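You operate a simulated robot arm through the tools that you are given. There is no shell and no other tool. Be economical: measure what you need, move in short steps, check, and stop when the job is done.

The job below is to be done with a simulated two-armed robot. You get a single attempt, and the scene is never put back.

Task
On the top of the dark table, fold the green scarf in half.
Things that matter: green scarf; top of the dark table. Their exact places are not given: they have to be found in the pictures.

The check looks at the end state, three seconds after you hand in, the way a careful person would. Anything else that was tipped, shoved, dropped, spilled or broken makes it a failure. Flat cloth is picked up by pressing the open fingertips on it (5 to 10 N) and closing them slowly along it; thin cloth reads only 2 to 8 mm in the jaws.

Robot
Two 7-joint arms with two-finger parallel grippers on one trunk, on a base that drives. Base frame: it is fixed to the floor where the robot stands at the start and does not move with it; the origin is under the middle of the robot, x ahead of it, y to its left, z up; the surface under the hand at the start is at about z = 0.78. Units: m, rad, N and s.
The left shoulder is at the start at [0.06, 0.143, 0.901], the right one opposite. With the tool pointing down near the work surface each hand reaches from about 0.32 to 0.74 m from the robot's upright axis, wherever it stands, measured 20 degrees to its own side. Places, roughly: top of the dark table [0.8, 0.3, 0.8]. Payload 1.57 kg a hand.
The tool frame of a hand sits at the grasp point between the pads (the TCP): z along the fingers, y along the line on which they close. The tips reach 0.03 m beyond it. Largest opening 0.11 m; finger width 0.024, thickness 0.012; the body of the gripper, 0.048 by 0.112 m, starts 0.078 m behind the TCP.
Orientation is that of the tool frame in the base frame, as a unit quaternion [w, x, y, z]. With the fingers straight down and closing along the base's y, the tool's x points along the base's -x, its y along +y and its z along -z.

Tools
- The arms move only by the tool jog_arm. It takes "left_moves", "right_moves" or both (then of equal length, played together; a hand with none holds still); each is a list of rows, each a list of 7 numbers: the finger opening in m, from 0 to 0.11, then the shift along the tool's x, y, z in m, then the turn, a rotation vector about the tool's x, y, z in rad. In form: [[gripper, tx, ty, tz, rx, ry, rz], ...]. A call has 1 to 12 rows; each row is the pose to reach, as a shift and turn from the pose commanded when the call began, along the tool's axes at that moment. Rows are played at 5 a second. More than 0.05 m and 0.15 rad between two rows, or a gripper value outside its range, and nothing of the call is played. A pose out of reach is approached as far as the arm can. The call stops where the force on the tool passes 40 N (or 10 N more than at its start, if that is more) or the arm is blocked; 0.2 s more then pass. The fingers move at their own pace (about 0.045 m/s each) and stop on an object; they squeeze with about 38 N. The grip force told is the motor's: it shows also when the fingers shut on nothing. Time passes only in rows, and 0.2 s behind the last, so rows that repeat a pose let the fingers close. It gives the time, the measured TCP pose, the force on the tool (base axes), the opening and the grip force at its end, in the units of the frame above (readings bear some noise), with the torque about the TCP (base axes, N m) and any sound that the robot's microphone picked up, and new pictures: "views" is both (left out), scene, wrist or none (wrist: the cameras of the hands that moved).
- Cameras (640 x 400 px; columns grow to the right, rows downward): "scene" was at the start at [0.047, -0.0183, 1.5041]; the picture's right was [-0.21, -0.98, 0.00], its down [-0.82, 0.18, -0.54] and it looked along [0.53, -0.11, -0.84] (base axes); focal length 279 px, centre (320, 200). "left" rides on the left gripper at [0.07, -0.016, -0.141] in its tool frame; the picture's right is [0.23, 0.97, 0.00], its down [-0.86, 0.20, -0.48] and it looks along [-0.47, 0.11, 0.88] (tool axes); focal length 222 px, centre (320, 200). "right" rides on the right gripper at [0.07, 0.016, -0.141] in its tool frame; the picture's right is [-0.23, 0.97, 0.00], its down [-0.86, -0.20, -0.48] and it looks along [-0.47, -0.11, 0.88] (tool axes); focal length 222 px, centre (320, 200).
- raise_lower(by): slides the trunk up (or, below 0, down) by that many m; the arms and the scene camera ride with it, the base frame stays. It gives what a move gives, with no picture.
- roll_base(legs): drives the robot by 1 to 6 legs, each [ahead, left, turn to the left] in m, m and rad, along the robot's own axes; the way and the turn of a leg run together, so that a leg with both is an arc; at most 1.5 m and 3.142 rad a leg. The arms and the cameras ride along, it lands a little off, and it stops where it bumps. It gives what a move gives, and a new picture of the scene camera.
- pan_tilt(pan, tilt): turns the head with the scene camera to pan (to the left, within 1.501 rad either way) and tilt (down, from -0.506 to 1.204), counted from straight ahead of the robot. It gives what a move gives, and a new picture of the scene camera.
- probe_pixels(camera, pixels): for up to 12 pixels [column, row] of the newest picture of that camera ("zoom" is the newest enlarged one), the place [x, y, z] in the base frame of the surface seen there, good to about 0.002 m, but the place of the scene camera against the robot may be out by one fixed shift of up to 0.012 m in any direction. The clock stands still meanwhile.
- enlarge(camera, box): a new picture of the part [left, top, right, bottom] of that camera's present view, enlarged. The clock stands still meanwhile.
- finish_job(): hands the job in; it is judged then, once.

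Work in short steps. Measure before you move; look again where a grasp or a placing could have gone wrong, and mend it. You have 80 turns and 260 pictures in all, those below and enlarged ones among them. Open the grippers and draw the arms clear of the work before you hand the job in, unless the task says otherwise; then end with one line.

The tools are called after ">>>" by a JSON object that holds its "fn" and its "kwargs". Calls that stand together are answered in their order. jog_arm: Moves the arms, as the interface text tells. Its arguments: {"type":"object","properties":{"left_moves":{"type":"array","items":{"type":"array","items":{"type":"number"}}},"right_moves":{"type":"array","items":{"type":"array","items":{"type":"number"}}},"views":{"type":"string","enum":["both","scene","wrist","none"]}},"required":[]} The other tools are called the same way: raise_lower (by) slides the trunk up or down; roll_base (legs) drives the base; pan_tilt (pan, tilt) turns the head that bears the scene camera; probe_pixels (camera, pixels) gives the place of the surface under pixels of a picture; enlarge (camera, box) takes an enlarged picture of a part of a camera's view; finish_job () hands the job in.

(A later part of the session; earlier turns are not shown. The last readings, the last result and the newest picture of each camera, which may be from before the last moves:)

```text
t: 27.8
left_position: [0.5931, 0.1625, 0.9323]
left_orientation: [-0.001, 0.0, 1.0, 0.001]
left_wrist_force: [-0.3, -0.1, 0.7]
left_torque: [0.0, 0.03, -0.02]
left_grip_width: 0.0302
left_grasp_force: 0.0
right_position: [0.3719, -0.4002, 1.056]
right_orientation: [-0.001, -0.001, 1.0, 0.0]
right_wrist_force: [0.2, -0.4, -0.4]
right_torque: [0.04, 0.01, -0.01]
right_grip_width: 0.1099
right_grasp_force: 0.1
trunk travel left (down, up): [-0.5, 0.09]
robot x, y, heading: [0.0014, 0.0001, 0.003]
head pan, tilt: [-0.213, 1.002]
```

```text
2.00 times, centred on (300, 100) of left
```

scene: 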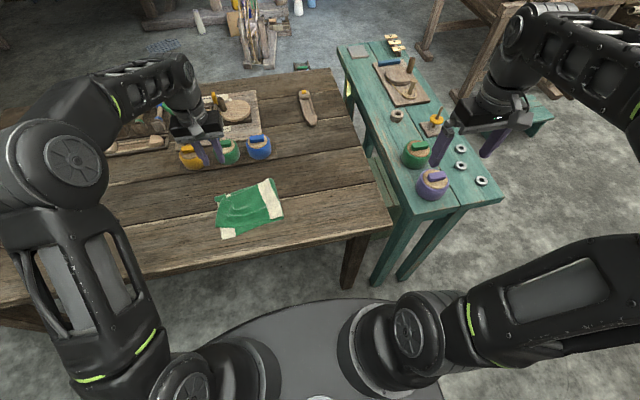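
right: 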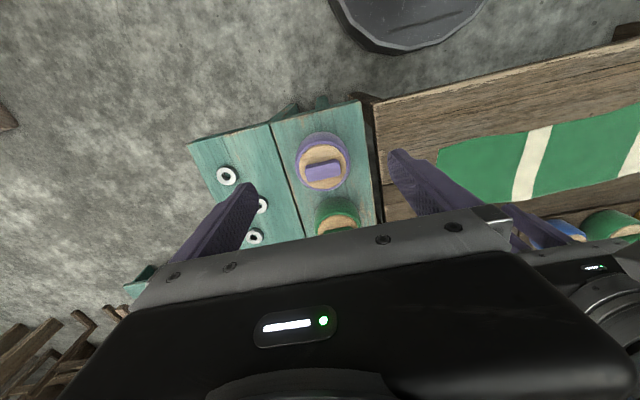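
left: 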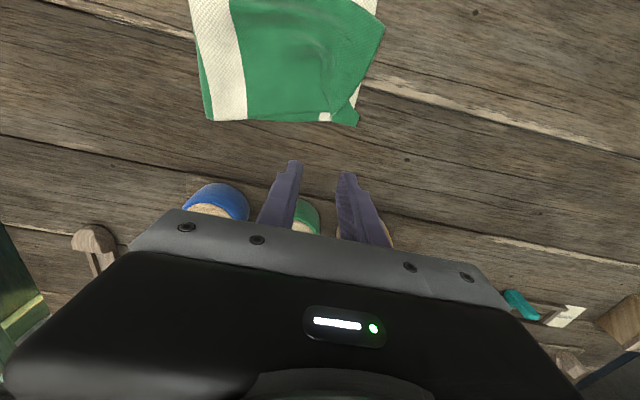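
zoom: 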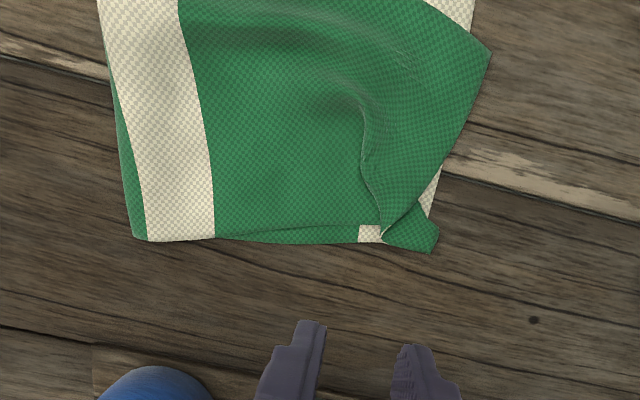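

The far-left corner is twisted and the near side is still about 3 cm short. I zoom in tightly and probe heights along the near and left rims to find a place to pinch only the top layer.

>>> {"fn": "enlarge", "kwargs": {"camera": "scene", "box": [215, 160, 285, 222]}}

>>> {"fn": "enlarge", "kwargs": {"camera": "scene", "box": [216, 175, 256, 225]}}

>>> {"fn": "probe_pixels", "kwargs": {"camera": "scene", "pixels": [[223, 208], [229, 209], [240, 208], [252, 205], [266, 201], [224, 198], [227, 188], [231, 184], [223, 183], [234, 192], [250, 194], [240, 200]]}}

```text
6.45 times, centred on (250, 191) of scene
```

zoom: 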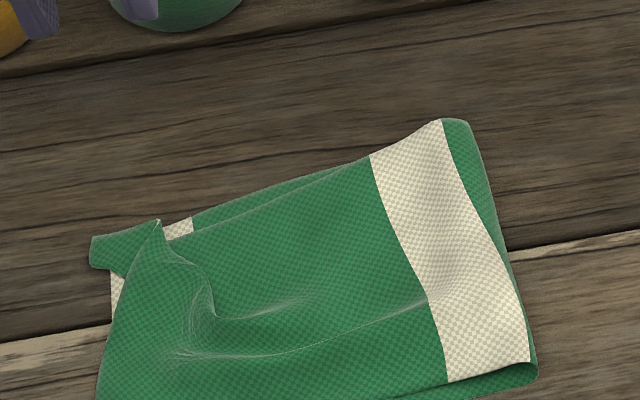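

```text
8.00 times, centred on (236, 200) of scene
```

zoom: 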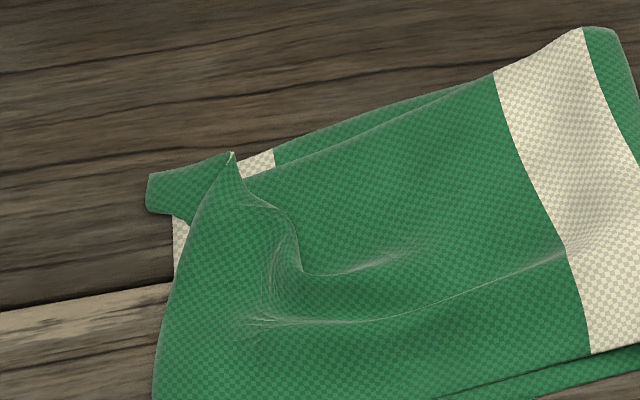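

```text
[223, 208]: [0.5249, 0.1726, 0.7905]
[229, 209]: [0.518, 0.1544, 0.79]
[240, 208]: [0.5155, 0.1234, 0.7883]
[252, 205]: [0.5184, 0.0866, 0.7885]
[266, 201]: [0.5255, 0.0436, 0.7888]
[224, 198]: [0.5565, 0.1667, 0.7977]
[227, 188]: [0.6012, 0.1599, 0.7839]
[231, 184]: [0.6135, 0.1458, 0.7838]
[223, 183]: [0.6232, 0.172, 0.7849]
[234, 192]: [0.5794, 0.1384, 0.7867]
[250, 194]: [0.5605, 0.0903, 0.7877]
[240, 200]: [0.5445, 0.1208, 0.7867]
```

My probe pixels fell inside the cloth; I probe the actual rims (near edge at about rows 219-239).

>>> {"fn": "probe_pixels", "kwargs": {"camera": "scene", "pixels": [[216, 227], [225, 227], [235, 226], [222, 238], [236, 235], [250, 222], [270, 218], [283, 218], [270, 179], [215, 199], [219, 212], [230, 210]]}}

>>> {"fn": "enlarge", "kwargs": {"camera": "scene", "box": [205, 190, 285, 242]}}

```text
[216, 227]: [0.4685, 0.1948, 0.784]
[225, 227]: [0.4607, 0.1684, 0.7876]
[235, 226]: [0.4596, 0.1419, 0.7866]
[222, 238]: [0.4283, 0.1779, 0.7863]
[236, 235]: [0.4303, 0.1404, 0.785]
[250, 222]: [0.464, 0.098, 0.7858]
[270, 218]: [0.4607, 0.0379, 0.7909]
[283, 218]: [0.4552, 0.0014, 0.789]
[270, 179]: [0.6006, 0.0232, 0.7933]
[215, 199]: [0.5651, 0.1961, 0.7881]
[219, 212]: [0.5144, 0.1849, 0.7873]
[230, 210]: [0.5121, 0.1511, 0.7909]
```

```text
7.69 times, centred on (245, 216) of scene
```

zoom: 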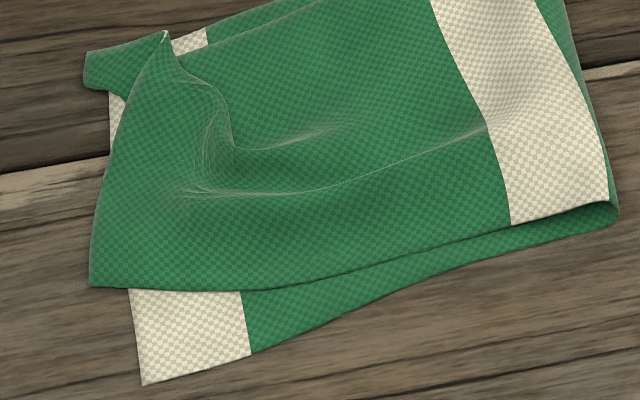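

The excess width lies in the ridge running left-right at about x 0.5. Pressing on both sides of the ridge and then opening the fingers should spread it. I turn the hand 90° so it closes along x, above the ridge.

>>> {"fn": "jog_arm", "kwargs": {"left_moves": [[0.03, 0.007, 0, -0.01, 0, 0, 0.131], [0.03, 0.014, 0, -0.01, 0, 0, 0.262], [0.03, 0.021, 0, -0.01, 0, 0, 0.393], [0.03, 0.028, 0, -0.01, 0, 0, 0.524], [0.03, 0.035, 0, -0.01, 0, 0, 0.654], [0.03, 0.042, 0, -0.01, 0, 0, 0.785], [0.03, 0.049, 0, -0.01, 0, 0, 0.916], [0.03, 0.056, 0, -0.01, 0, 0, 1.047], [0.03, 0.063, 0, -0.01, 0, 0, 1.178], [0.03, 0.07, 0, -0.01, 0, 0, 1.309], [0.03, 0.077, 0, -0.01, 0, 0, 1.44], [0.03, 0.084, 0, -0.01, 0, 0, 1.5708]]}}

>>> {"fn": "enlarge", "kwargs": {"camera": "left", "box": [220, 40, 420, 220]}}

```text
t: 30.4
left_position: [0.5091, 0.1633, 0.9436]
left_orientation: [-0.001, 0.708, 0.707, 0.0]
left_wrist_force: [0.3, -0.1, -0.8]
left_torque: [-0.02, -0.01, 0.02]
left_grip_width: 0.0299
left_grasp_force: 0.0
right_position: [0.3722, -0.3989, 1.0561]
right_orientation: [0.001, 0.0, 1.0, 0.0]
right_wrist_force: [1.0, 0.1, 0.3]
right_torque: [0.0, -0.01, 0.02]
right_grip_width: 0.1102
right_grasp_force: 0.2
trunk travel left (down, up): [-0.5, 0.09]
robot x, y, heading: [0.0015, 0.0004, -0.002]
head pan, tilt: [-0.213, 1.002]
```

scene: 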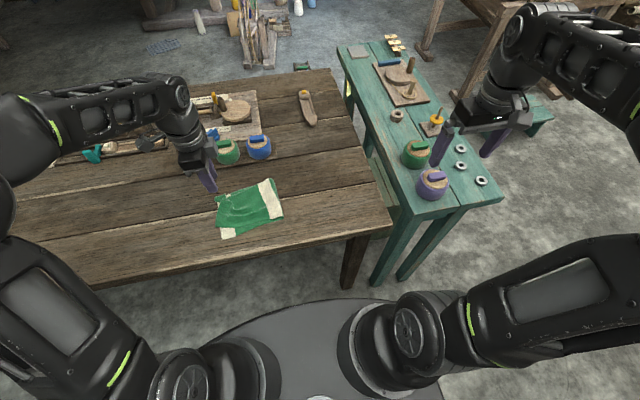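
left: 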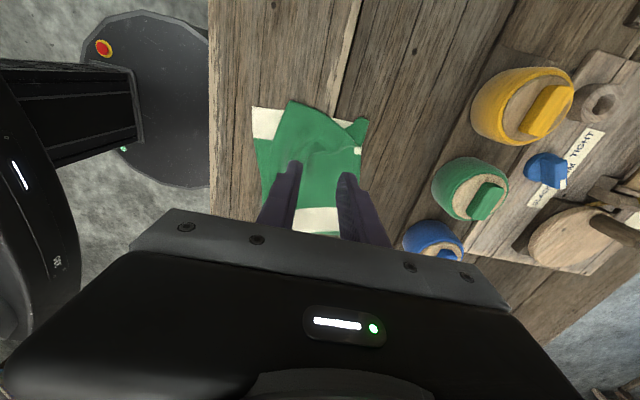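

```text
2.22 times, centred on (320, 130) of left
```

zoom: 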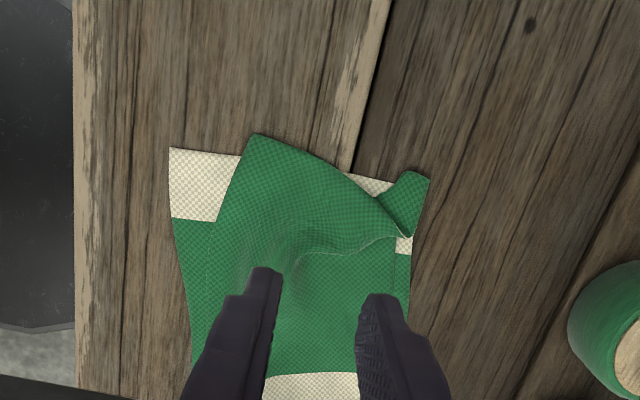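

This clear view shows a pleat from zoom (300,250) to (405,235) with the far corner tucked at (415,195). I probe these points.

>>> {"fn": "probe_pixels", "kwargs": {"camera": "zoom", "pixels": [[255, 136], [171, 150], [217, 222], [405, 234], [428, 178], [400, 178], [350, 172], [300, 250], [390, 195], [330, 225], [240, 250], [403, 252]]}}

```text
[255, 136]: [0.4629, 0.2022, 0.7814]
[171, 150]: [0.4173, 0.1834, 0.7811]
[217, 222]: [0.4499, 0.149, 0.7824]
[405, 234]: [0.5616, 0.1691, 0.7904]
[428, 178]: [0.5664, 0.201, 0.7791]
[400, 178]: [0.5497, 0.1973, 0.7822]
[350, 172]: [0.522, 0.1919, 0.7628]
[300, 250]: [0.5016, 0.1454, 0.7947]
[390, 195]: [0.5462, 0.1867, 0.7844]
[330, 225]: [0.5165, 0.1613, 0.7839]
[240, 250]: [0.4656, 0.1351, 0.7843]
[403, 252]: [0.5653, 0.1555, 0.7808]
```

The far corner is already right at (0.566, 0.20); only the near corner must go from (0.463, 0.202) to about (0.42, 0.19). I lower with jaws 0.07 wide, one finger on the far flap and one near the near corner, then spread.

>>> {"fn": "jog_arm", "kwargs": {"left_moves": [[0.05, 0.013, 0.002, 0.02, 0, 0, 0], [0.07, 0.025, 0.004, 0.05, 0, 0, 0], [0.07, 0.025, 0.004, 0.09, 0, 0, 0], [0.07, 0.025, 0.004, 0.115, 0, 0, 0], [0.07, 0.025, 0.004, 0.127, 0, 0, 0], [0.07, 0.025, 0.004, 0.128, 0, 0, 0]], "views": "wrist"}}

```text
t: 31.8
left_position: [0.512, 0.1902, 0.8163]
left_orientation: [0.0, 0.707, 0.707, 0.0]
left_wrist_force: [-0.2, -0.8, 0.6]
left_torque: [-0.01, -0.04, 0.0]
left_grip_width: 0.0698
left_grasp_force: 0.0
right_position: [0.3716, -0.4011, 1.055]
right_orientation: [0.0, 0.0, 1.0, 0.0]
right_wrist_force: [0.4, -0.2, 0.7]
right_torque: [-0.01, 0.0, 0.01]
right_grip_width: 0.1098
right_grasp_force: 0.1
trunk travel left (down, up): [-0.5, 0.09]
robot x, y, heading: [-0.0003, -0.0026, -0.001]
head pan, tilt: [-0.213, 1.002]
```

left: 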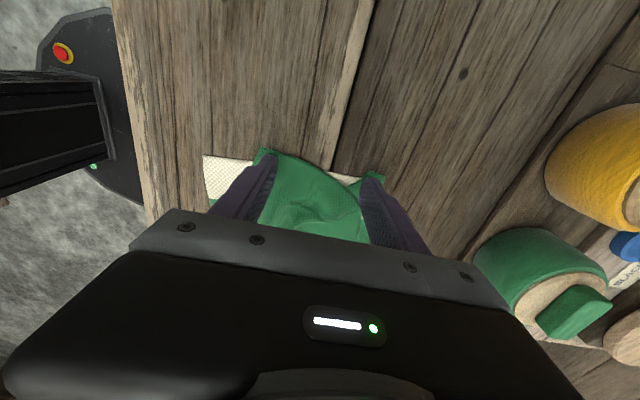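

The near finger is at (255,180) and the far finger on the flap at (370,190). I press a few mm more and read the force.

>>> {"fn": "jog_arm", "kwargs": {"left_moves": [[0.07, 0, 0, 0.0015, 0, 0, 0], [0.07, 0, 0, 0.003, 0, 0, 0], [0.07, 0, 0, 0.0045, 0, 0, 0]], "views": "none"}}

```text
t: 32.6
left_position: [0.5128, 0.1895, 0.8136]
left_orientation: [0.001, 0.708, 0.707, 0.002]
left_wrist_force: [-2.8, -1.2, 21.8]
left_torque: [-0.27, -0.57, -0.1]
left_grip_width: 0.0685
left_grasp_force: 0.2
right_position: [0.3707, -0.3998, 1.0568]
right_orientation: [0.001, 0.0, 1.0, 0.0]
right_wrist_force: [-0.4, -0.1, -0.4]
right_torque: [0.02, -0.01, 0.0]
right_grip_width: 0.11
right_grasp_force: 0.1
trunk travel left (down, up): [-0.5, 0.09]
robot x, y, heading: [0.003, -0.0004, 0.002]
head pan, tilt: [-0.213, 1.002]
```

The force is 22 N, mostly on the far finger. I ease up and tilt a little so the near finger shares the load.

>>> {"fn": "jog_arm", "kwargs": {"left_moves": [[0.07, 0, 0, -0.001, -0.01, 0, 0], [0.07, 0, 0, -0.0015, -0.025, 0, 0], [0.07, 0, 0, -0.0015, -0.025, 0, 0]], "views": "none"}}

```text
t: 33.4
left_position: [0.5113, 0.1886, 0.8125]
left_orientation: [0.008, 0.707, 0.707, 0.009]
left_wrist_force: [-1.4, -1.1, 19.9]
left_torque: [-0.14, 0.57, -0.06]
left_grip_width: 0.0692
left_grasp_force: 0.1
right_position: [0.3704, -0.4008, 1.0548]
right_orientation: [0.001, -0.001, 1.0, 0.0]
right_wrist_force: [0.3, 0.3, 0.1]
right_torque: [0.0, 0.0, -0.03]
right_grip_width: 0.1102
right_grasp_force: 0.1
trunk travel left (down, up): [-0.5, 0.09]
robot x, y, heading: [0.0038, 0.0008, 0.0]
head pan, tilt: [-0.213, 1.002]
```

Now the near finger is overloaded, so I back off halfway. Then I spread to 0.11 while shifting 2 cm toward the robot, so the far finger stays in place.

>>> {"fn": "jog_arm", "kwargs": {"left_moves": [[0.07, 0, 0, -0.001, 0.01, 0, 0], [0.07, 0, 0, -0.001, 0.01, 0, 0], [0.075, 0, -0.0025, -0.001, 0.01, 0, 0], [0.08, 0, -0.005, -0.001, 0.01, 0, 0], [0.085, 0, -0.0075, -0.001, 0.01, 0, 0], [0.09, 0, -0.01, -0.001, 0.01, 0, 0], [0.095, 0, -0.0125, -0.001, 0.01, 0, 0], [0.1, 0, -0.015, -0.001, 0.01, 0, 0], [0.105, 0, -0.0175, -0.001, 0.01, 0, 0], [0.11, 0, -0.02, -0.001, 0.01, 0, 0], [0.11, 0, -0.02, -0.001, 0.01, 0, 0]], "views": "wrist"}}

```text
t: 35.8
left_position: [0.4937, 0.1897, 0.8145]
left_orientation: [0.006, 0.707, 0.707, 0.006]
left_wrist_force: [0.5, -1.0, 2.8]
left_torque: [-0.03, 0.17, 0.02]
left_grip_width: 0.1086
left_grasp_force: 0.1
right_position: [0.3717, -0.3999, 1.0549]
right_orientation: [0.0, 0.0, 1.0, 0.0]
right_wrist_force: [0.1, -0.3, -0.4]
right_torque: [0.02, 0.02, -0.01]
right_grip_width: 0.1101
right_grasp_force: 0.1
trunk travel left (down, up): [-0.5, 0.09]
robot x, y, heading: [0.0026, 0.0004, -0.0]
head pan, tilt: [-0.213, 1.002]
```

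left: 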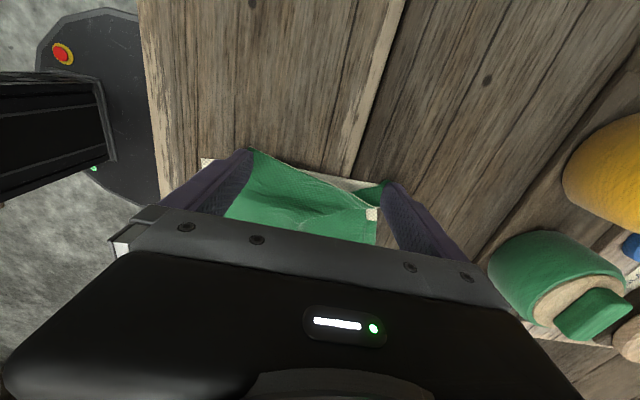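

Force fell to about 3 N by the end. I lift to see the effect.

>>> {"fn": "jog_arm", "kwargs": {"left_moves": [[0.11, 0, 0, -0.04, 0, 0, 0], [0.11, 0, 0.01, -0.08, 0, 0, 0], [0.11, 0, 0.02, -0.12, 0.0, 0, 0]], "views": "wrist"}}

>>> {"fn": "enlarge", "kwargs": {"camera": "left", "box": [220, 40, 420, 220]}}

>>> {"fn": "enlarge", "kwargs": {"camera": "scene", "box": [205, 170, 295, 242]}}

```text
t: 36.6
left_position: [0.5132, 0.1878, 0.9331]
left_orientation: [0.006, 0.708, 0.707, 0.005]
left_wrist_force: [-0.4, 0.2, 0.2]
left_torque: [0.04, 0.04, 0.03]
left_grip_width: 0.1099
left_grasp_force: 0.1
right_position: [0.371, -0.4, 1.0546]
right_orientation: [-0.001, -0.001, 1.0, 0.0]
right_wrist_force: [-0.3, -0.4, 0.9]
right_torque: [0.01, 0.02, 0.0]
right_grip_width: 0.1097
right_grasp_force: 0.0
trunk travel left (down, up): [-0.5, 0.09]
robot x, y, heading: [0.0007, -0.001, 0.001]
head pan, tilt: [-0.213, 1.002]
```

left: 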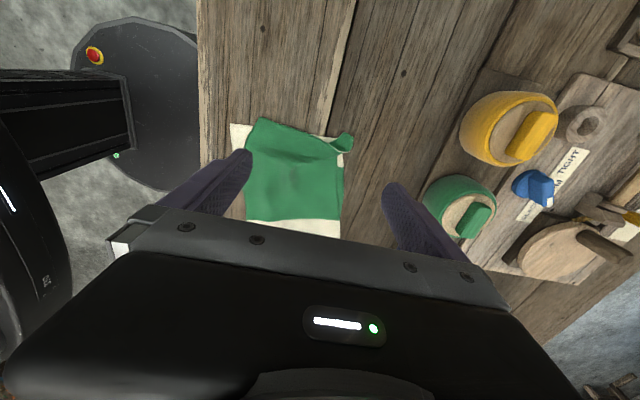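

```text
2.22 times, centred on (320, 130) of left
```

zoom: 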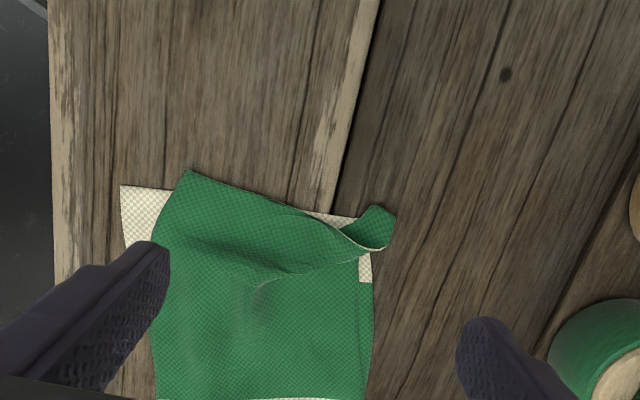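

```text
5.56 times, centred on (250, 206) of scene
```

zoom: 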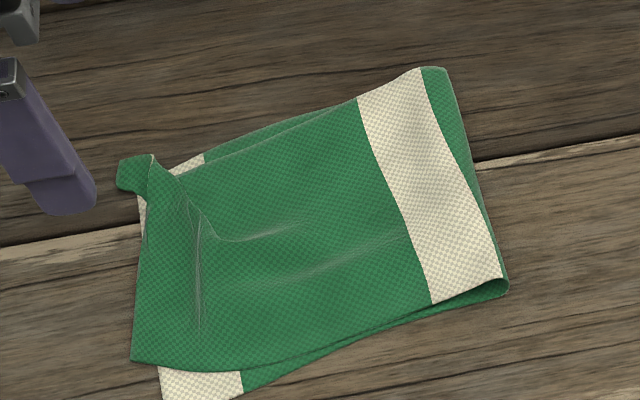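

A clear improvement: the near offset is down to about 2 cm. I measure again for one more spread stroke.

>>> {"fn": "enlarge", "kwargs": {"camera": "left", "box": [220, 90, 380, 190]}}

>>> {"fn": "probe_pixels", "kwargs": {"camera": "left", "pixels": [[231, 124], [260, 118], [246, 148], [300, 130], [325, 137], [345, 133], [352, 136], [346, 150], [341, 152], [342, 164], [337, 145]]}}

```text
4.00 times, centred on (300, 140) of left
```

zoom: 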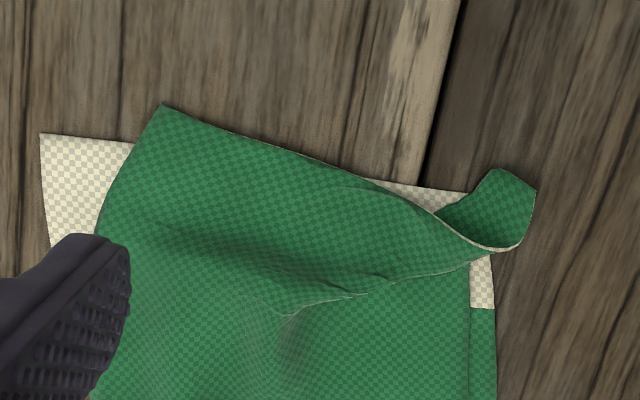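

```text
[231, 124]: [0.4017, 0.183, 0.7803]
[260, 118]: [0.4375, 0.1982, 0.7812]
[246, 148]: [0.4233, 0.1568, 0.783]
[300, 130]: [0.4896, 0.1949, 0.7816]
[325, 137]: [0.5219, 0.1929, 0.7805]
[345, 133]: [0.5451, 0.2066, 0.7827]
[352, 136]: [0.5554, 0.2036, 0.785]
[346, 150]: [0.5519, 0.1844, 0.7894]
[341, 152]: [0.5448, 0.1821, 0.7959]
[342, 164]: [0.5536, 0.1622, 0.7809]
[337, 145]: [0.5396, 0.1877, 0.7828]
```

The top's near-left corner overhangs the bottom layer by about 1 cm in y, so a pinch at y≈0.194 can take the top layer alone. I go there with jaws 0.034 open, at x≈0.466.

>>> {"fn": "jog_arm", "kwargs": {"left_moves": [[0.08, 0.003, -0.02, 0.01, 0.007, 0, 0], [0.05, 0.006, -0.047, 0.04, 0.014, 0, 0], [0.034, 0.007, -0.047, 0.08, 0.014, 0, 0], [0.034, 0.007, -0.047, 0.11, 0.014, 0, 0], [0.034, 0.007, -0.047, 0.117, 0.014, 0, 0], [0.034, 0.007, -0.047, 0.1185, 0.014, 0, 0]], "views": "wrist"}}

>>> {"fn": "enlarge", "kwargs": {"camera": "left", "box": [220, 90, 420, 215]}}

```text
t: 38.0
left_position: [0.4668, 0.1952, 0.8143]
left_orientation: [0.001, 0.707, 0.707, 0.001]
left_wrist_force: [-0.2, -0.7, 0.1]
left_torque: [0.0, 0.01, 0.0]
left_grip_width: 0.034
left_grasp_force: 0.0
right_position: [0.3727, -0.3992, 1.055]
right_orientation: [0.0, -0.001, 1.0, 0.0]
right_wrist_force: [-0.8, -0.6, 0.4]
right_torque: [0.0, -0.04, 0.01]
right_grip_width: 0.1101
right_grasp_force: 0.1
trunk travel left (down, up): [-0.5, 0.09]
robot x, y, heading: [0.0037, 0.0001, -0.001]
head pan, tilt: [-0.213, 1.002]
```

left: 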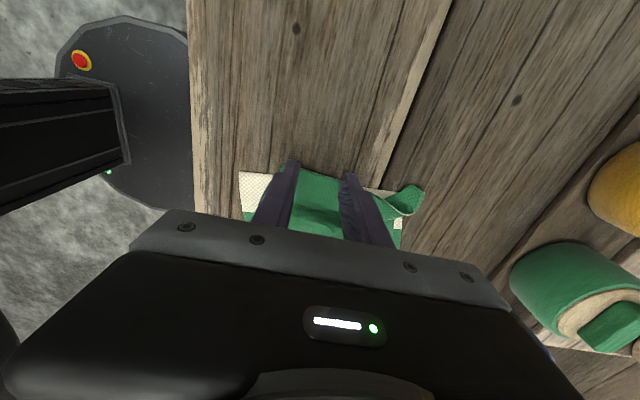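

```text
3.20 times, centred on (320, 152) of left
```

zoom: 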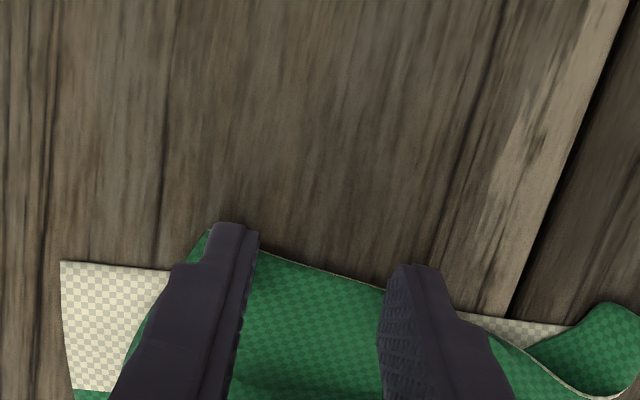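

Both tips are on the overhanging edge. I press to contact, reading the force.

>>> {"fn": "jog_arm", "kwargs": {"left_moves": [[0.034, 0.001, 0, 0.0015, 0, 0, 0], [0.034, 0.001, 0, 0.003, 0, 0, 0]], "views": "none"}}

```text
t: 38.6
left_position: [0.4662, 0.1961, 0.8135]
left_orientation: [0.001, 0.708, 0.707, 0.001]
left_wrist_force: [0.5, -1.4, 8.4]
left_torque: [-0.15, 0.02, 0.0]
left_grip_width: 0.0338
left_grasp_force: 0.1
right_position: [0.3717, -0.3993, 1.0545]
right_orientation: [0.0, 0.0, 1.0, 0.0]
right_wrist_force: [-0.9, 0.3, -0.1]
right_torque: [0.01, 0.02, -0.04]
right_grip_width: 0.11
right_grasp_force: 0.0
trunk travel left (down, up): [-0.5, 0.09]
robot x, y, heading: [-0.0027, -0.0005, -0.0]
head pan, tilt: [-0.213, 1.002]
```

Contact is 8 N on the inner side of the tips (two layers there). I tilt slightly so the outer side bears on the overhang, then read again.

>>> {"fn": "jog_arm", "kwargs": {"left_moves": [[0.034, 0.002, 0, -0.001, 0, -0.05, 0], [0.034, 0.004, 0, -0.001, 0, -0.1, 0], [0.034, 0.004, 0, 0.0, 0, -0.1, 0]], "views": "none"}}

```text
t: 39.4
left_position: [0.4665, 0.2025, 0.8117]
left_orientation: [0.036, 0.707, 0.706, -0.036]
left_wrist_force: [-1.5, -0.1, 4.7]
left_torque: [-0.02, 0.0, -0.04]
left_grip_width: 0.0338
left_grasp_force: 0.0
right_position: [0.3723, -0.3986, 1.0552]
right_orientation: [-0.001, 0.0, 1.0, 0.0]
right_wrist_force: [0.0, -0.1, -0.3]
right_torque: [-0.02, 0.01, 0.0]
right_grip_width: 0.1102
right_grasp_force: 0.0
trunk travel left (down, up): [-0.5, 0.09]
robot x, y, heading: [-0.0001, 0.0017, -0.002]
head pan, tilt: [-0.213, 1.002]
```

Force 4.7 N, now centred. I close slowly, adding a touch of pressure.

>>> {"fn": "jog_arm", "kwargs": {"left_moves": [[0.031, 0, 0, 0.0005, 0, 0, 0], [0.028, 0, 0, 0.0005, 0, 0, 0], [0.025, 0, 0, 0.0005, 0, 0, 0], [0.022, 0, 0, 0.0003, 0, 0, 0], [0.019, 0, 0, 0, 0, 0, 0], [0.016, 0, 0, -0.0005, 0, 0, 0], [0.013, 0, 0, -0.0008, 0, 0, 0], [0.009, 0, 0, -0.0011, 0, 0, 0], [0.005, 0, 0, -0.0014, 0, 0, 0], [0.0, 0, 0, -0.0015, 0, 0, 0], [0, 0, 0, -0.0015, 0, 0, 0], [0, 0, 0, -0.0015, 0, 0, 0]], "views": "wrist"}}

>>> {"fn": "enlarge", "kwargs": {"camera": "left", "box": [220, 90, 420, 215]}}

```text
t: 42.0
left_position: [0.4656, 0.2026, 0.813]
left_orientation: [0.036, 0.706, 0.706, -0.034]
left_wrist_force: [-0.6, -0.6, 0.2]
left_torque: [0.01, -0.01, 0.02]
left_grip_width: 0.0002
left_grasp_force: 21.0
right_position: [0.371, -0.3979, 1.0554]
right_orientation: [0.0, 0.0, 1.0, 0.0]
right_wrist_force: [0.3, 0.9, 0.9]
right_torque: [-0.01, 0.0, 0.0]
right_grip_width: 0.11
right_grasp_force: 0.1
trunk travel left (down, up): [-0.5, 0.09]
robot x, y, heading: [0.0036, -0.0018, -0.001]
head pan, tilt: [-0.213, 1.002]
```

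left: 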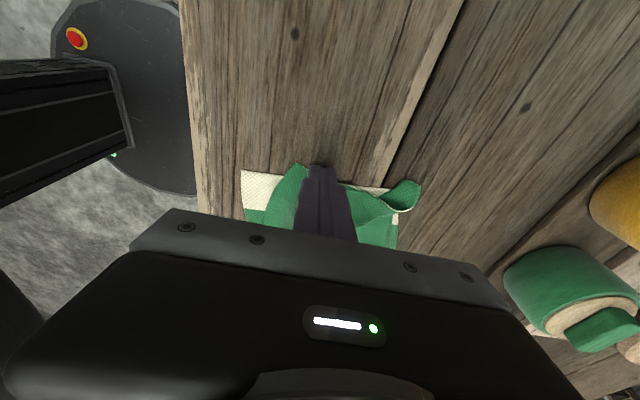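

```text
3.20 times, centred on (320, 152) of left
```

zoom: 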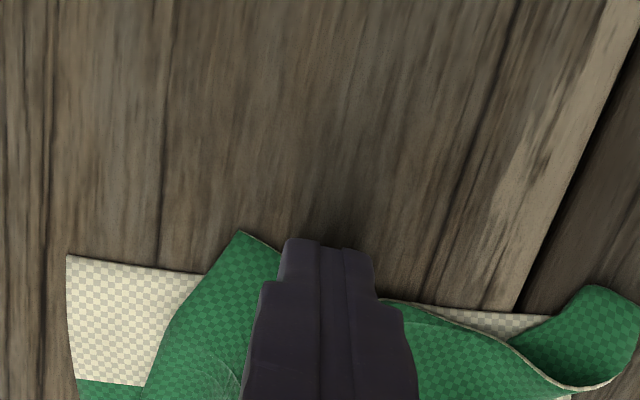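

The jaws closed empty (0.2 mm). I reopen, move 8 mm further onto the cloth, and press again.

>>> {"fn": "jog_arm", "kwargs": {"left_moves": [[0.0, 0, 0, -0.02, 0, 0, 0], [0.036, -0.009, 0, -0.02, 0, 0, 0], [0.036, -0.009, 0, -0.02, 0, 0, 0], [0.036, -0.009, -0.0, -0.006, 0, 0, 0], [0.036, -0.009, 0, -0.001, 0, 0, 0], [0.036, -0.009, 0, 0.0005, 0, 0, 0]], "views": "wrist"}}

```text
t: 43.4
left_position: [0.4663, 0.1914, 0.8142]
left_orientation: [0.037, 0.706, 0.706, -0.034]
left_wrist_force: [0.5, 0.8, 2.3]
left_torque: [0.03, -0.05, 0.01]
left_grip_width: 0.0363
left_grasp_force: 0.2
right_position: [0.3714, -0.399, 1.0565]
right_orientation: [0.0, 0.001, 1.0, 0.0]
right_wrist_force: [0.1, -0.3, 1.1]
right_torque: [-0.01, -0.01, 0.01]
right_grip_width: 0.1101
right_grasp_force: 0.2
trunk travel left (down, up): [-0.5, 0.09]
robot x, y, heading: [0.0017, -0.0001, -0.003]
head pan, tilt: [-0.213, 1.002]
```

left: 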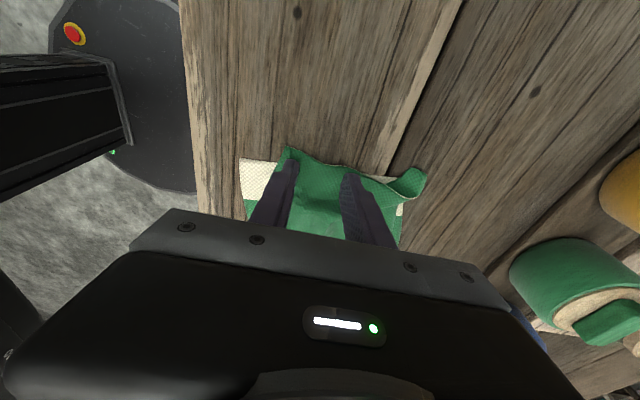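

Light contact now. I press about 1 mm more and close slowly at constant height.

>>> {"fn": "jog_arm", "kwargs": {"left_moves": [[0.036, 0, 0, 0.001, 0, 0, 0], [0.033, 0, 0, 0.001, 0, 0, 0], [0.03, 0, 0, 0.001, 0, 0, 0], [0.027, 0, 0, 0.001, 0, 0, 0], [0.024, 0, 0, 0.0008, 0, 0, 0], [0.021, 0, 0, 0.0006, 0, 0, 0], [0.018, 0, 0, 0.0003, 0, 0, 0], [0.015, 0, 0, 0, 0, 0, 0], [0.011, 0, 0, -0.0003, 0, 0, 0], [0.006, 0, 0, -0.0006, 0, 0, 0], [0, 0, 0, -0.0008, 0, 0, 0], [0, 0, 0, -0.0008, 0, 0, 0]], "views": "wrist"}}

>>> {"fn": "enlarge", "kwargs": {"camera": "left", "box": [220, 90, 420, 215]}}

```text
t: 46.0
left_position: [0.4659, 0.1929, 0.8137]
left_orientation: [0.036, 0.706, 0.706, -0.035]
left_wrist_force: [1.3, -0.7, 4.7]
left_torque: [-0.07, -0.02, 0.02]
left_grip_width: 0.0027
left_grasp_force: 23.9
right_position: [0.3716, -0.3993, 1.0552]
right_orientation: [0.0, 0.001, 1.0, 0.001]
right_wrist_force: [-0.5, 0.9, 0.5]
right_torque: [-0.01, -0.02, 0.03]
right_grip_width: 0.11
right_grasp_force: 0.0
trunk travel left (down, up): [-0.5, 0.09]
robot x, y, heading: [-0.0001, 0.0055, 0.002]
head pan, tilt: [-0.213, 1.002]
```

left: 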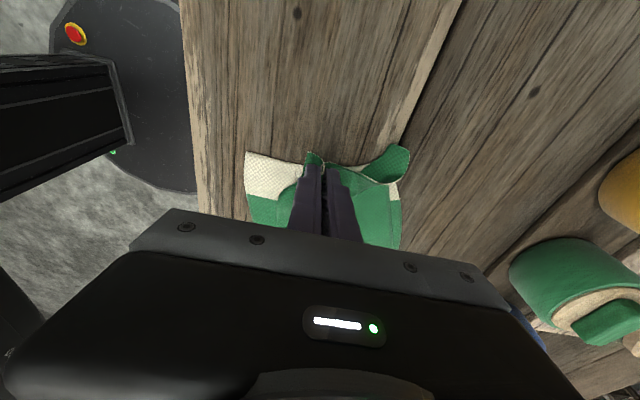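

```text
3.20 times, centred on (320, 152) of left
```

zoom: 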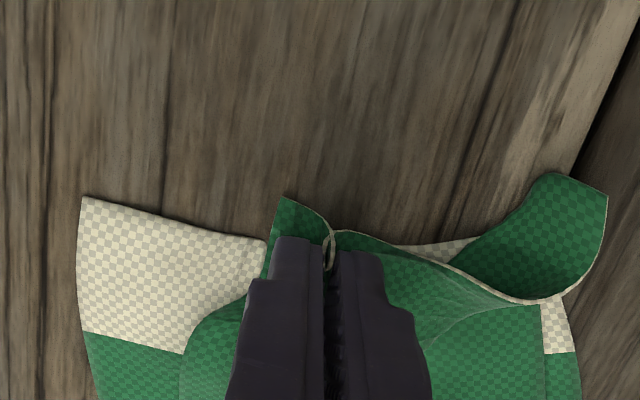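

One layer is gripped (2.7 mm). I lift 2.5 cm, draw it 4 cm toward the robot, and look before lowering.

>>> {"fn": "jog_arm", "kwargs": {"left_moves": [[0, 0, 0, -0.012, 0, 0, 0], [0, 0, 0, -0.025, 0, 0, 0], [0, 0, -0.008, -0.025, 0, 0, 0], [0, 0, -0.016, -0.025, 0, 0, 0], [0, 0, -0.024, -0.025, 0, 0, 0], [0, 0, -0.032, -0.025, 0, 0, 0], [0, 0, -0.04, -0.025, 0, 0, 0]]}}

>>> {"fn": "enlarge", "kwargs": {"camera": "scene", "box": [205, 170, 295, 242]}}

>>> {"fn": "enlarge", "kwargs": {"camera": "left", "box": [220, 90, 420, 215]}}

```text
t: 47.6
left_position: [0.4254, 0.1951, 0.8392]
left_orientation: [0.036, 0.706, 0.707, -0.034]
left_wrist_force: [0.0, -0.2, -0.5]
left_torque: [0.02, 0.01, 0.03]
left_grip_width: 0.0024
left_grasp_force: 24.3
right_position: [0.372, -0.3995, 1.0552]
right_orientation: [0.0, 0.0, 1.0, 0.0]
right_wrist_force: [0.1, 0.0, 0.2]
right_torque: [-0.01, 0.05, -0.01]
right_grip_width: 0.1099
right_grasp_force: 0.1
trunk travel left (down, up): [-0.5, 0.09]
robot x, y, heading: [-0.0017, -0.0018, -0.0]
head pan, tilt: [-0.213, 1.002]
```

scene: 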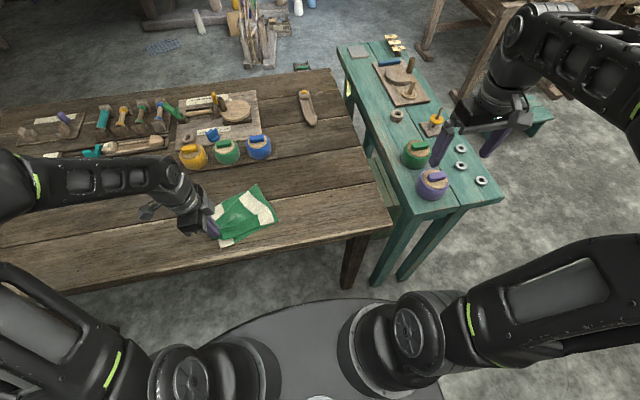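
left: 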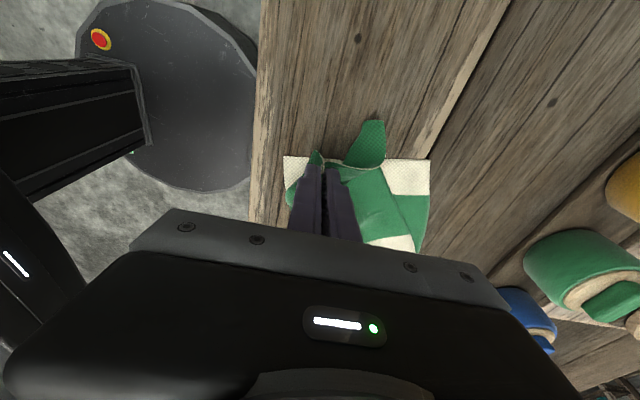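

```text
5.56 times, centred on (250, 206) of scene
```

zoom: 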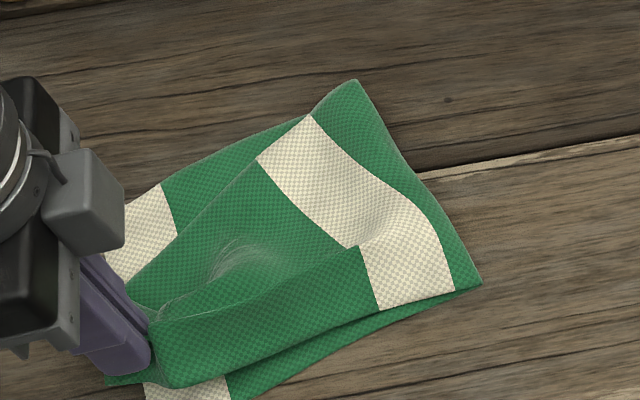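

```text
3.20 times, centred on (320, 152) of left
```

zoom: 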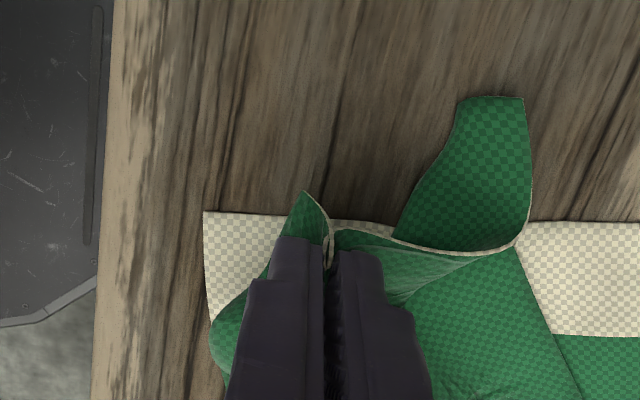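

The top layer moves freely over the bottom, and its far-left corner now lies out on bare wood at zoom (490,100). I probe to place the near corner right.

>>> {"fn": "probe_pixels", "kwargs": {"camera": "zoom", "pixels": [[206, 214], [305, 193], [462, 100], [522, 100], [528, 225], [620, 230], [400, 235], [460, 170], [615, 335], [215, 330]]}}

>>> {"fn": "probe_pixels", "kwargs": {"camera": "left", "pixels": [[430, 160], [428, 195], [415, 252], [399, 192], [380, 237]]}}

```text
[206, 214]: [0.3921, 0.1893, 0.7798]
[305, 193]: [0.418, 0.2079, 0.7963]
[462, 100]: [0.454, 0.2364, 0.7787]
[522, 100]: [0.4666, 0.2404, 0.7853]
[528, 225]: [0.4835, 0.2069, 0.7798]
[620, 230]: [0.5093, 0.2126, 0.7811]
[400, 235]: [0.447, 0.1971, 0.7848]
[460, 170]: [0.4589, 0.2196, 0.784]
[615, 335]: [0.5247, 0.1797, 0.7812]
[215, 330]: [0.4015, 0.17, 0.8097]
```

```text
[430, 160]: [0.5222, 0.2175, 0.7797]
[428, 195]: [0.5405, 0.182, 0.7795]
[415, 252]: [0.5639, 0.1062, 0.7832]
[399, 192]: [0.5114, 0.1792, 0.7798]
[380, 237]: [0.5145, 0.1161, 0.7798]
```

The bottom's left edge runs from (0.392,0.189) to (0.522,0.218), while the top's near corner is at (0.418,0.208). I move it onto the bottom corner, lower and release.

>>> {"fn": "jog_arm", "kwargs": {"left_moves": [[0, -0.006, -0.007, 0, 0, 0, 0], [0, -0.012, -0.014, 0.005, 0, 0, 0], [0, -0.012, -0.014, 0.015, 0, 0, 0], [0, -0.012, -0.014, 0.02, 0, 0, 0], [0.01, -0.012, -0.014, 0.02, 0, 0, 0], [0.02, -0.012, -0.014, 0.018, 0, 0, 0], [0.025, -0.012, -0.014, 0.01, 0, 0, 0], [0.025, -0.012, -0.014, -0.01, 0, 0, 0], [0.025, -0.008, 0.014, -0.05, 0, 0, 0], [0.025, -0.004, 0.04, -0.09, 0, 0, 0]]}}

>>> {"fn": "enlarge", "kwargs": {"camera": "scene", "box": [205, 170, 295, 252]}}

>>> {"fn": "enlarge", "kwargs": {"camera": "left", "box": [200, 90, 440, 240]}}

```text
t: 49.8
left_position: [0.4671, 0.1985, 0.9285]
left_orientation: [0.035, 0.706, 0.706, -0.035]
left_wrist_force: [-0.5, 0.0, 0.0]
left_torque: [0.0, 0.0, 0.0]
left_grip_width: 0.0249
left_grasp_force: 0.0
right_position: [0.3721, -0.3996, 1.0549]
right_orientation: [0.0, -0.001, 1.0, 0.0]
right_wrist_force: [0.8, 0.1, 0.1]
right_torque: [0.0, 0.02, 0.0]
right_grip_width: 0.1102
right_grasp_force: 0.0
trunk travel left (down, up): [-0.5, 0.09]
robot x, y, heading: [0.0032, -0.0003, -0.001]
head pan, tilt: [-0.213, 1.002]
```

scene: 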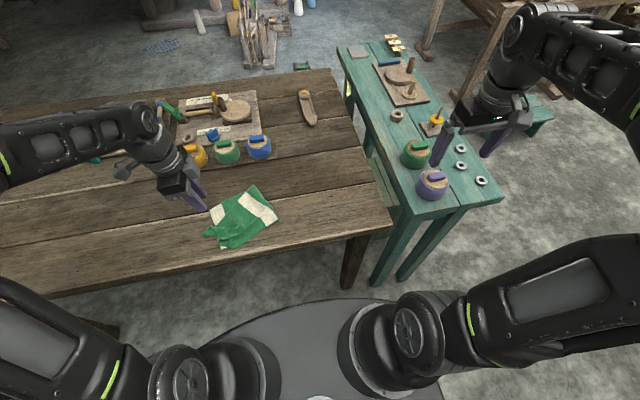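
left: 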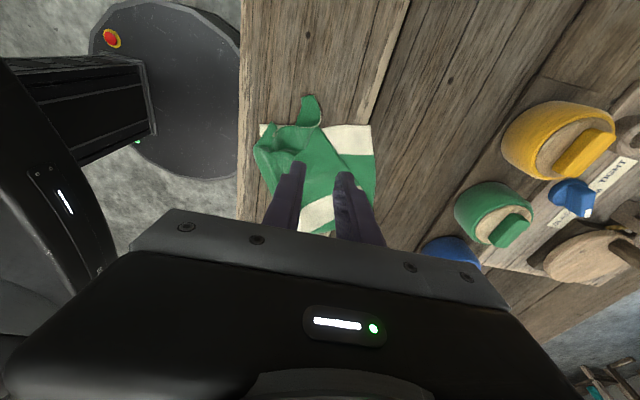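

```text
4.88 times, centred on (250, 211) of scene
```

zoom: 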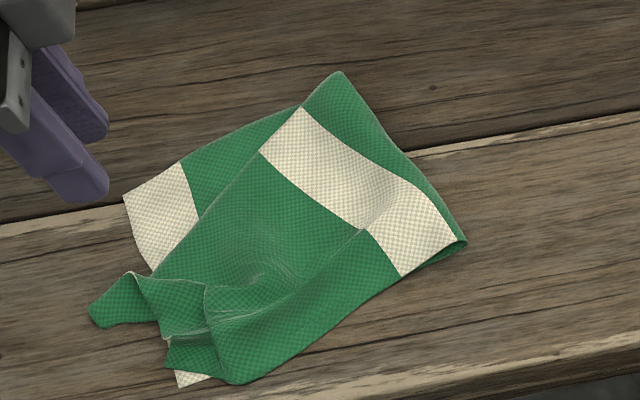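

```text
2.67 times, centred on (320, 165) of left
```

zoom: 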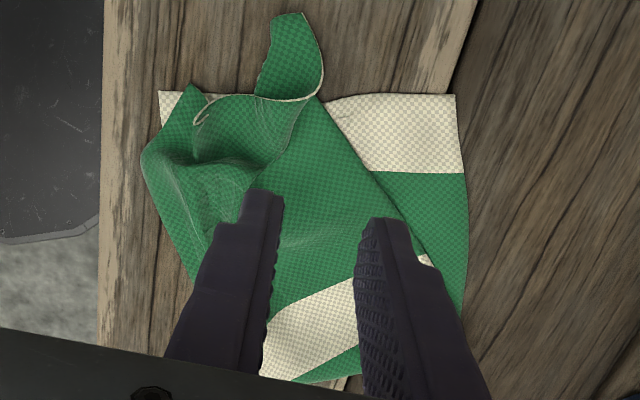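

The near corner is now about right; the far corner hangs out as a flap at zoom (290,20), on bare wood. I turn the hand back so it closes along y, and probe the flap.

>>> {"fn": "probe_pixels", "kwargs": {"camera": "zoom", "pixels": [[272, 18], [303, 15], [260, 85], [318, 75], [290, 50], [455, 97], [160, 95], [190, 90], [145, 160], [380, 190], [345, 282], [465, 240]]}}

>>> {"fn": "jog_arm", "kwargs": {"left_moves": [[0.04, 0.004, 0, -0.002, 0, 0.01, -0.131], [0.04, 0.008, 0, -0.004, 0, 0.02, -0.262], [0.04, 0.012, 0, -0.006, 0, 0.03, -0.393], [0.04, 0.016, 0, -0.008, 0, 0.035, -0.524], [0.04, 0.02, 0, -0.01, 0, 0.04, -0.654], [0.04, 0.024, 0, -0.01, 0, 0.05, -0.785], [0.04, 0.028, 0, -0.01, 0, 0.055, -0.916], [0.04, 0.03, 0, -0.01, 0, 0.06, -1.047], [0.04, 0.03, 0, -0.01, 0, 0.065, -1.178], [0.04, 0.03, 0, -0.01, 0, 0.07, -1.309], [0.04, 0.03, 0, -0.01, 0, 0.075, -1.44], [0.04, 0.03, 0, -0.01, 0, 0.08, -1.5708]]}}

>>> {"fn": "enlarge", "kwargs": {"camera": "left", "box": [180, 0, 440, 200]}}

```text
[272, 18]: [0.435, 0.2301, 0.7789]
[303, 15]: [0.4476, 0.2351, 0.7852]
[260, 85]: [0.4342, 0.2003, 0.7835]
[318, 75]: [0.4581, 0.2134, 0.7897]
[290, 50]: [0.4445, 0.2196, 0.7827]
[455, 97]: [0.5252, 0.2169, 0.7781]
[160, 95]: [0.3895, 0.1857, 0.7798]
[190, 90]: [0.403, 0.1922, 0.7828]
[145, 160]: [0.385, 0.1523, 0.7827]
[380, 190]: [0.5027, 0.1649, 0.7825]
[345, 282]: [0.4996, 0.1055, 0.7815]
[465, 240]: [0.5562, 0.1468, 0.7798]
```

```text
t: 52.4
left_position: [0.4667, 0.2305, 0.9349]
left_orientation: [-0.025, -0.001, 0.999, -0.024]
left_wrist_force: [0.5, -1.4, 0.8]
left_torque: [-0.01, 0.0, 0.0]
left_grip_width: 0.04
left_grasp_force: 0.0
right_position: [0.3707, -0.4, 1.056]
right_orientation: [0.0, 0.0, 1.0, 0.0]
right_wrist_force: [0.4, 0.0, -0.8]
right_torque: [-0.03, 0.0, -0.03]
right_grip_width: 0.11
right_grasp_force: 0.1
trunk travel left (down, up): [-0.5, 0.09]
robot x, y, heading: [0.0003, 0.0011, 0.004]
head pan, tilt: [-0.213, 1.002]
```

scene: 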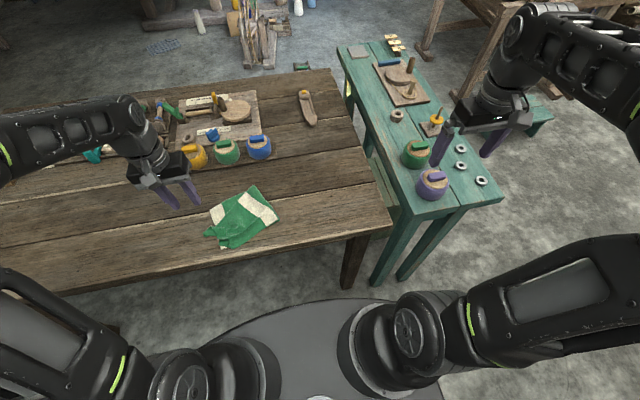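
left: 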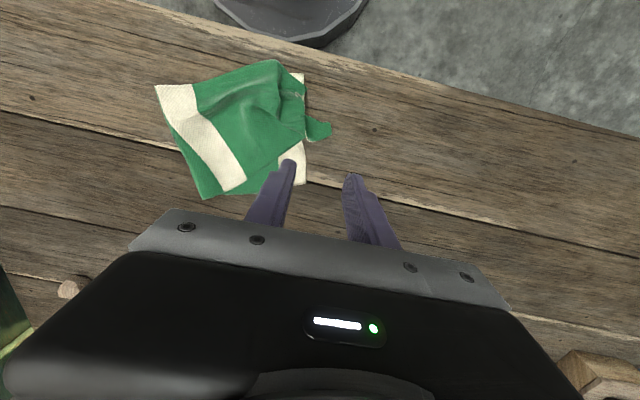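

```text
2.00 times, centred on (310, 100) of left
```

zoom: 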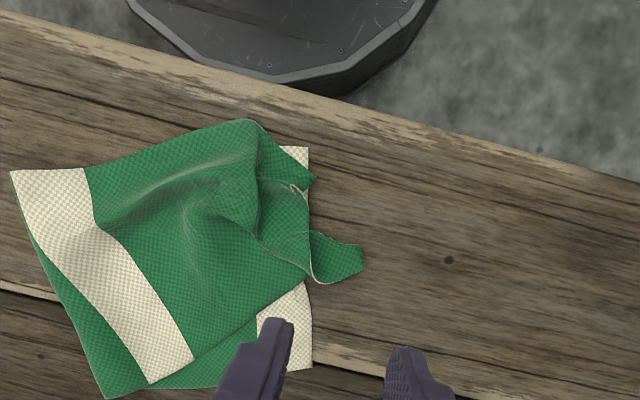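

The flap lies at x 0.435-0.457, y 0.20-0.238 on bare wood. I bring the hand over it with jaws 0.022 open, taking out the small tilt.

>>> {"fn": "jog_arm", "kwargs": {"left_moves": [[0.022, 0.005, -0.003, 0.03, -0.016, -0.016, 0], [0.022, 0.01, -0.006, 0.06, -0.032, -0.033, 0], [0.022, 0.014, -0.008, 0.09, -0.048, -0.05, 0], [0.022, 0.014, -0.008, 0.108, -0.048, -0.05, 0], [0.022, 0.014, -0.008, 0.112, -0.048, -0.05, 0]], "views": "wrist"}}

>>> {"fn": "enlarge", "kwargs": {"camera": "left", "box": [220, 70, 420, 220]}}

```text
t: 53.6
left_position: [0.4482, 0.2163, 0.8262]
left_orientation: [0.002, 0.001, 1.0, -0.001]
left_wrist_force: [0.4, -0.2, -0.7]
left_torque: [0.01, 0.0, -0.02]
left_grip_width: 0.0221
left_grasp_force: 0.1
right_position: [0.3714, -0.4, 1.0557]
right_orientation: [0.0, 0.0, 1.0, 0.001]
right_wrist_force: [0.2, -0.9, -0.3]
right_torque: [-0.03, 0.02, -0.04]
right_grip_width: 0.1099
right_grasp_force: 0.1
trunk travel left (down, up): [-0.5, 0.09]
robot x, y, heading: [0.0019, -0.0001, 0.003]
head pan, tilt: [-0.213, 1.002]
```

left: 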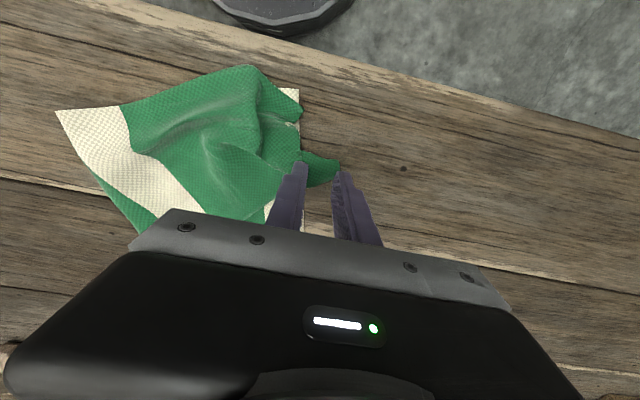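

```text
2.67 times, centred on (320, 145) of left
```

zoom: 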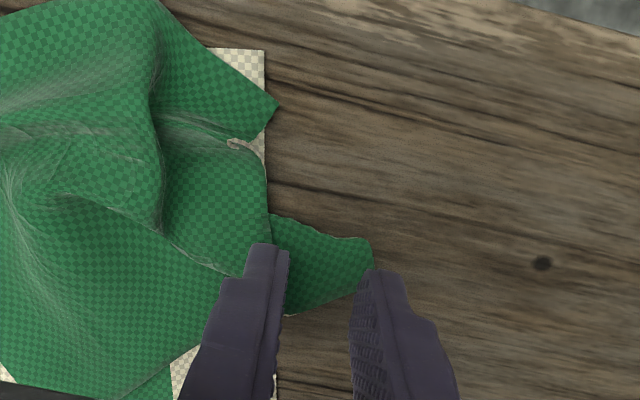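

The outer finger is right at the flap's tip, so I shift 4 mm inward and press down.

>>> {"fn": "jog_arm", "kwargs": {"left_moves": [[0.022, 0.004, -0.004, 0.008, 0, 0, 0], [0.022, 0.004, -0.004, 0.012, 0, 0, 0], [0.022, 0.004, -0.004, 0.0135, 0, 0, 0]], "views": "wrist"}}

>>> {"fn": "enlarge", "kwargs": {"camera": "left", "box": [220, 70, 420, 220]}}

```text
t: 54.4
left_position: [0.4432, 0.2135, 0.8144]
left_orientation: [0.002, 0.001, 1.0, -0.001]
left_wrist_force: [1.2, -4.3, 19.2]
left_torque: [-0.51, -0.01, 0.0]
left_grip_width: 0.0224
left_grasp_force: 1.8
right_position: [0.3715, -0.3993, 1.0551]
right_orientation: [0.0, 0.0, 1.0, 0.0]
right_wrist_force: [0.7, 0.3, 0.4]
right_torque: [0.02, -0.01, -0.03]
right_grip_width: 0.1101
right_grasp_force: 0.1
trunk travel left (down, up): [-0.5, 0.09]
robot x, y, heading: [0.0012, 0.0014, -0.002]
head pan, tilt: [-0.213, 1.002]
```

left: 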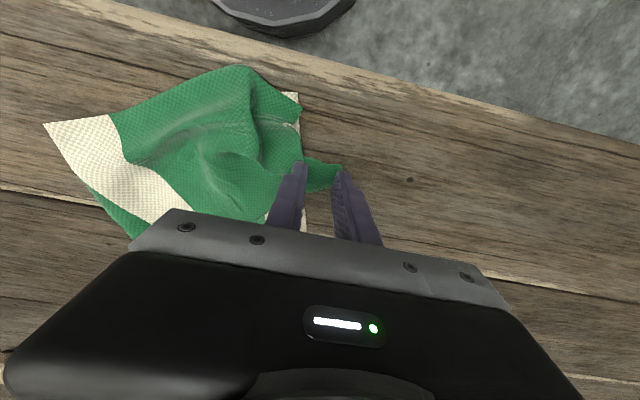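

```text
2.67 times, centred on (320, 145) of left
```

zoom: 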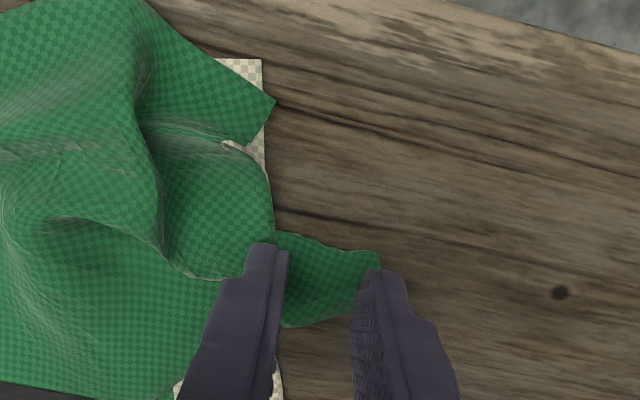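

The load is all on the inner finger (thick layers). I tilt so the outer tip bears on the flap.

>>> {"fn": "jog_arm", "kwargs": {"left_moves": [[0.022, 0, 0.001, -0.001, 0.05, 0, 0], [0.022, 0, 0.002, -0.001, 0.1, 0, 0], [0.022, 0, 0.002, -0.001, 0.1, 0, 0]], "views": "none"}}

```text
t: 55.2
left_position: [0.4412, 0.2153, 0.8132]
left_orientation: [0.001, 0.001, 0.999, -0.05]
left_wrist_force: [-1.0, 2.3, 6.4]
left_torque: [0.16, 0.04, 0.01]
left_grip_width: 0.0226
left_grasp_force: 0.8
right_position: [0.3719, -0.3995, 1.0555]
right_orientation: [0.0, 0.0, 1.0, 0.0]
right_wrist_force: [-0.5, -1.0, -0.3]
right_torque: [-0.03, 0.0, 0.04]
right_grip_width: 0.11
right_grasp_force: 0.1
trunk travel left (down, up): [-0.5, 0.09]
robot x, y, heading: [-0.0017, -0.0007, 0.0]
head pan, tilt: [-0.213, 1.002]
```

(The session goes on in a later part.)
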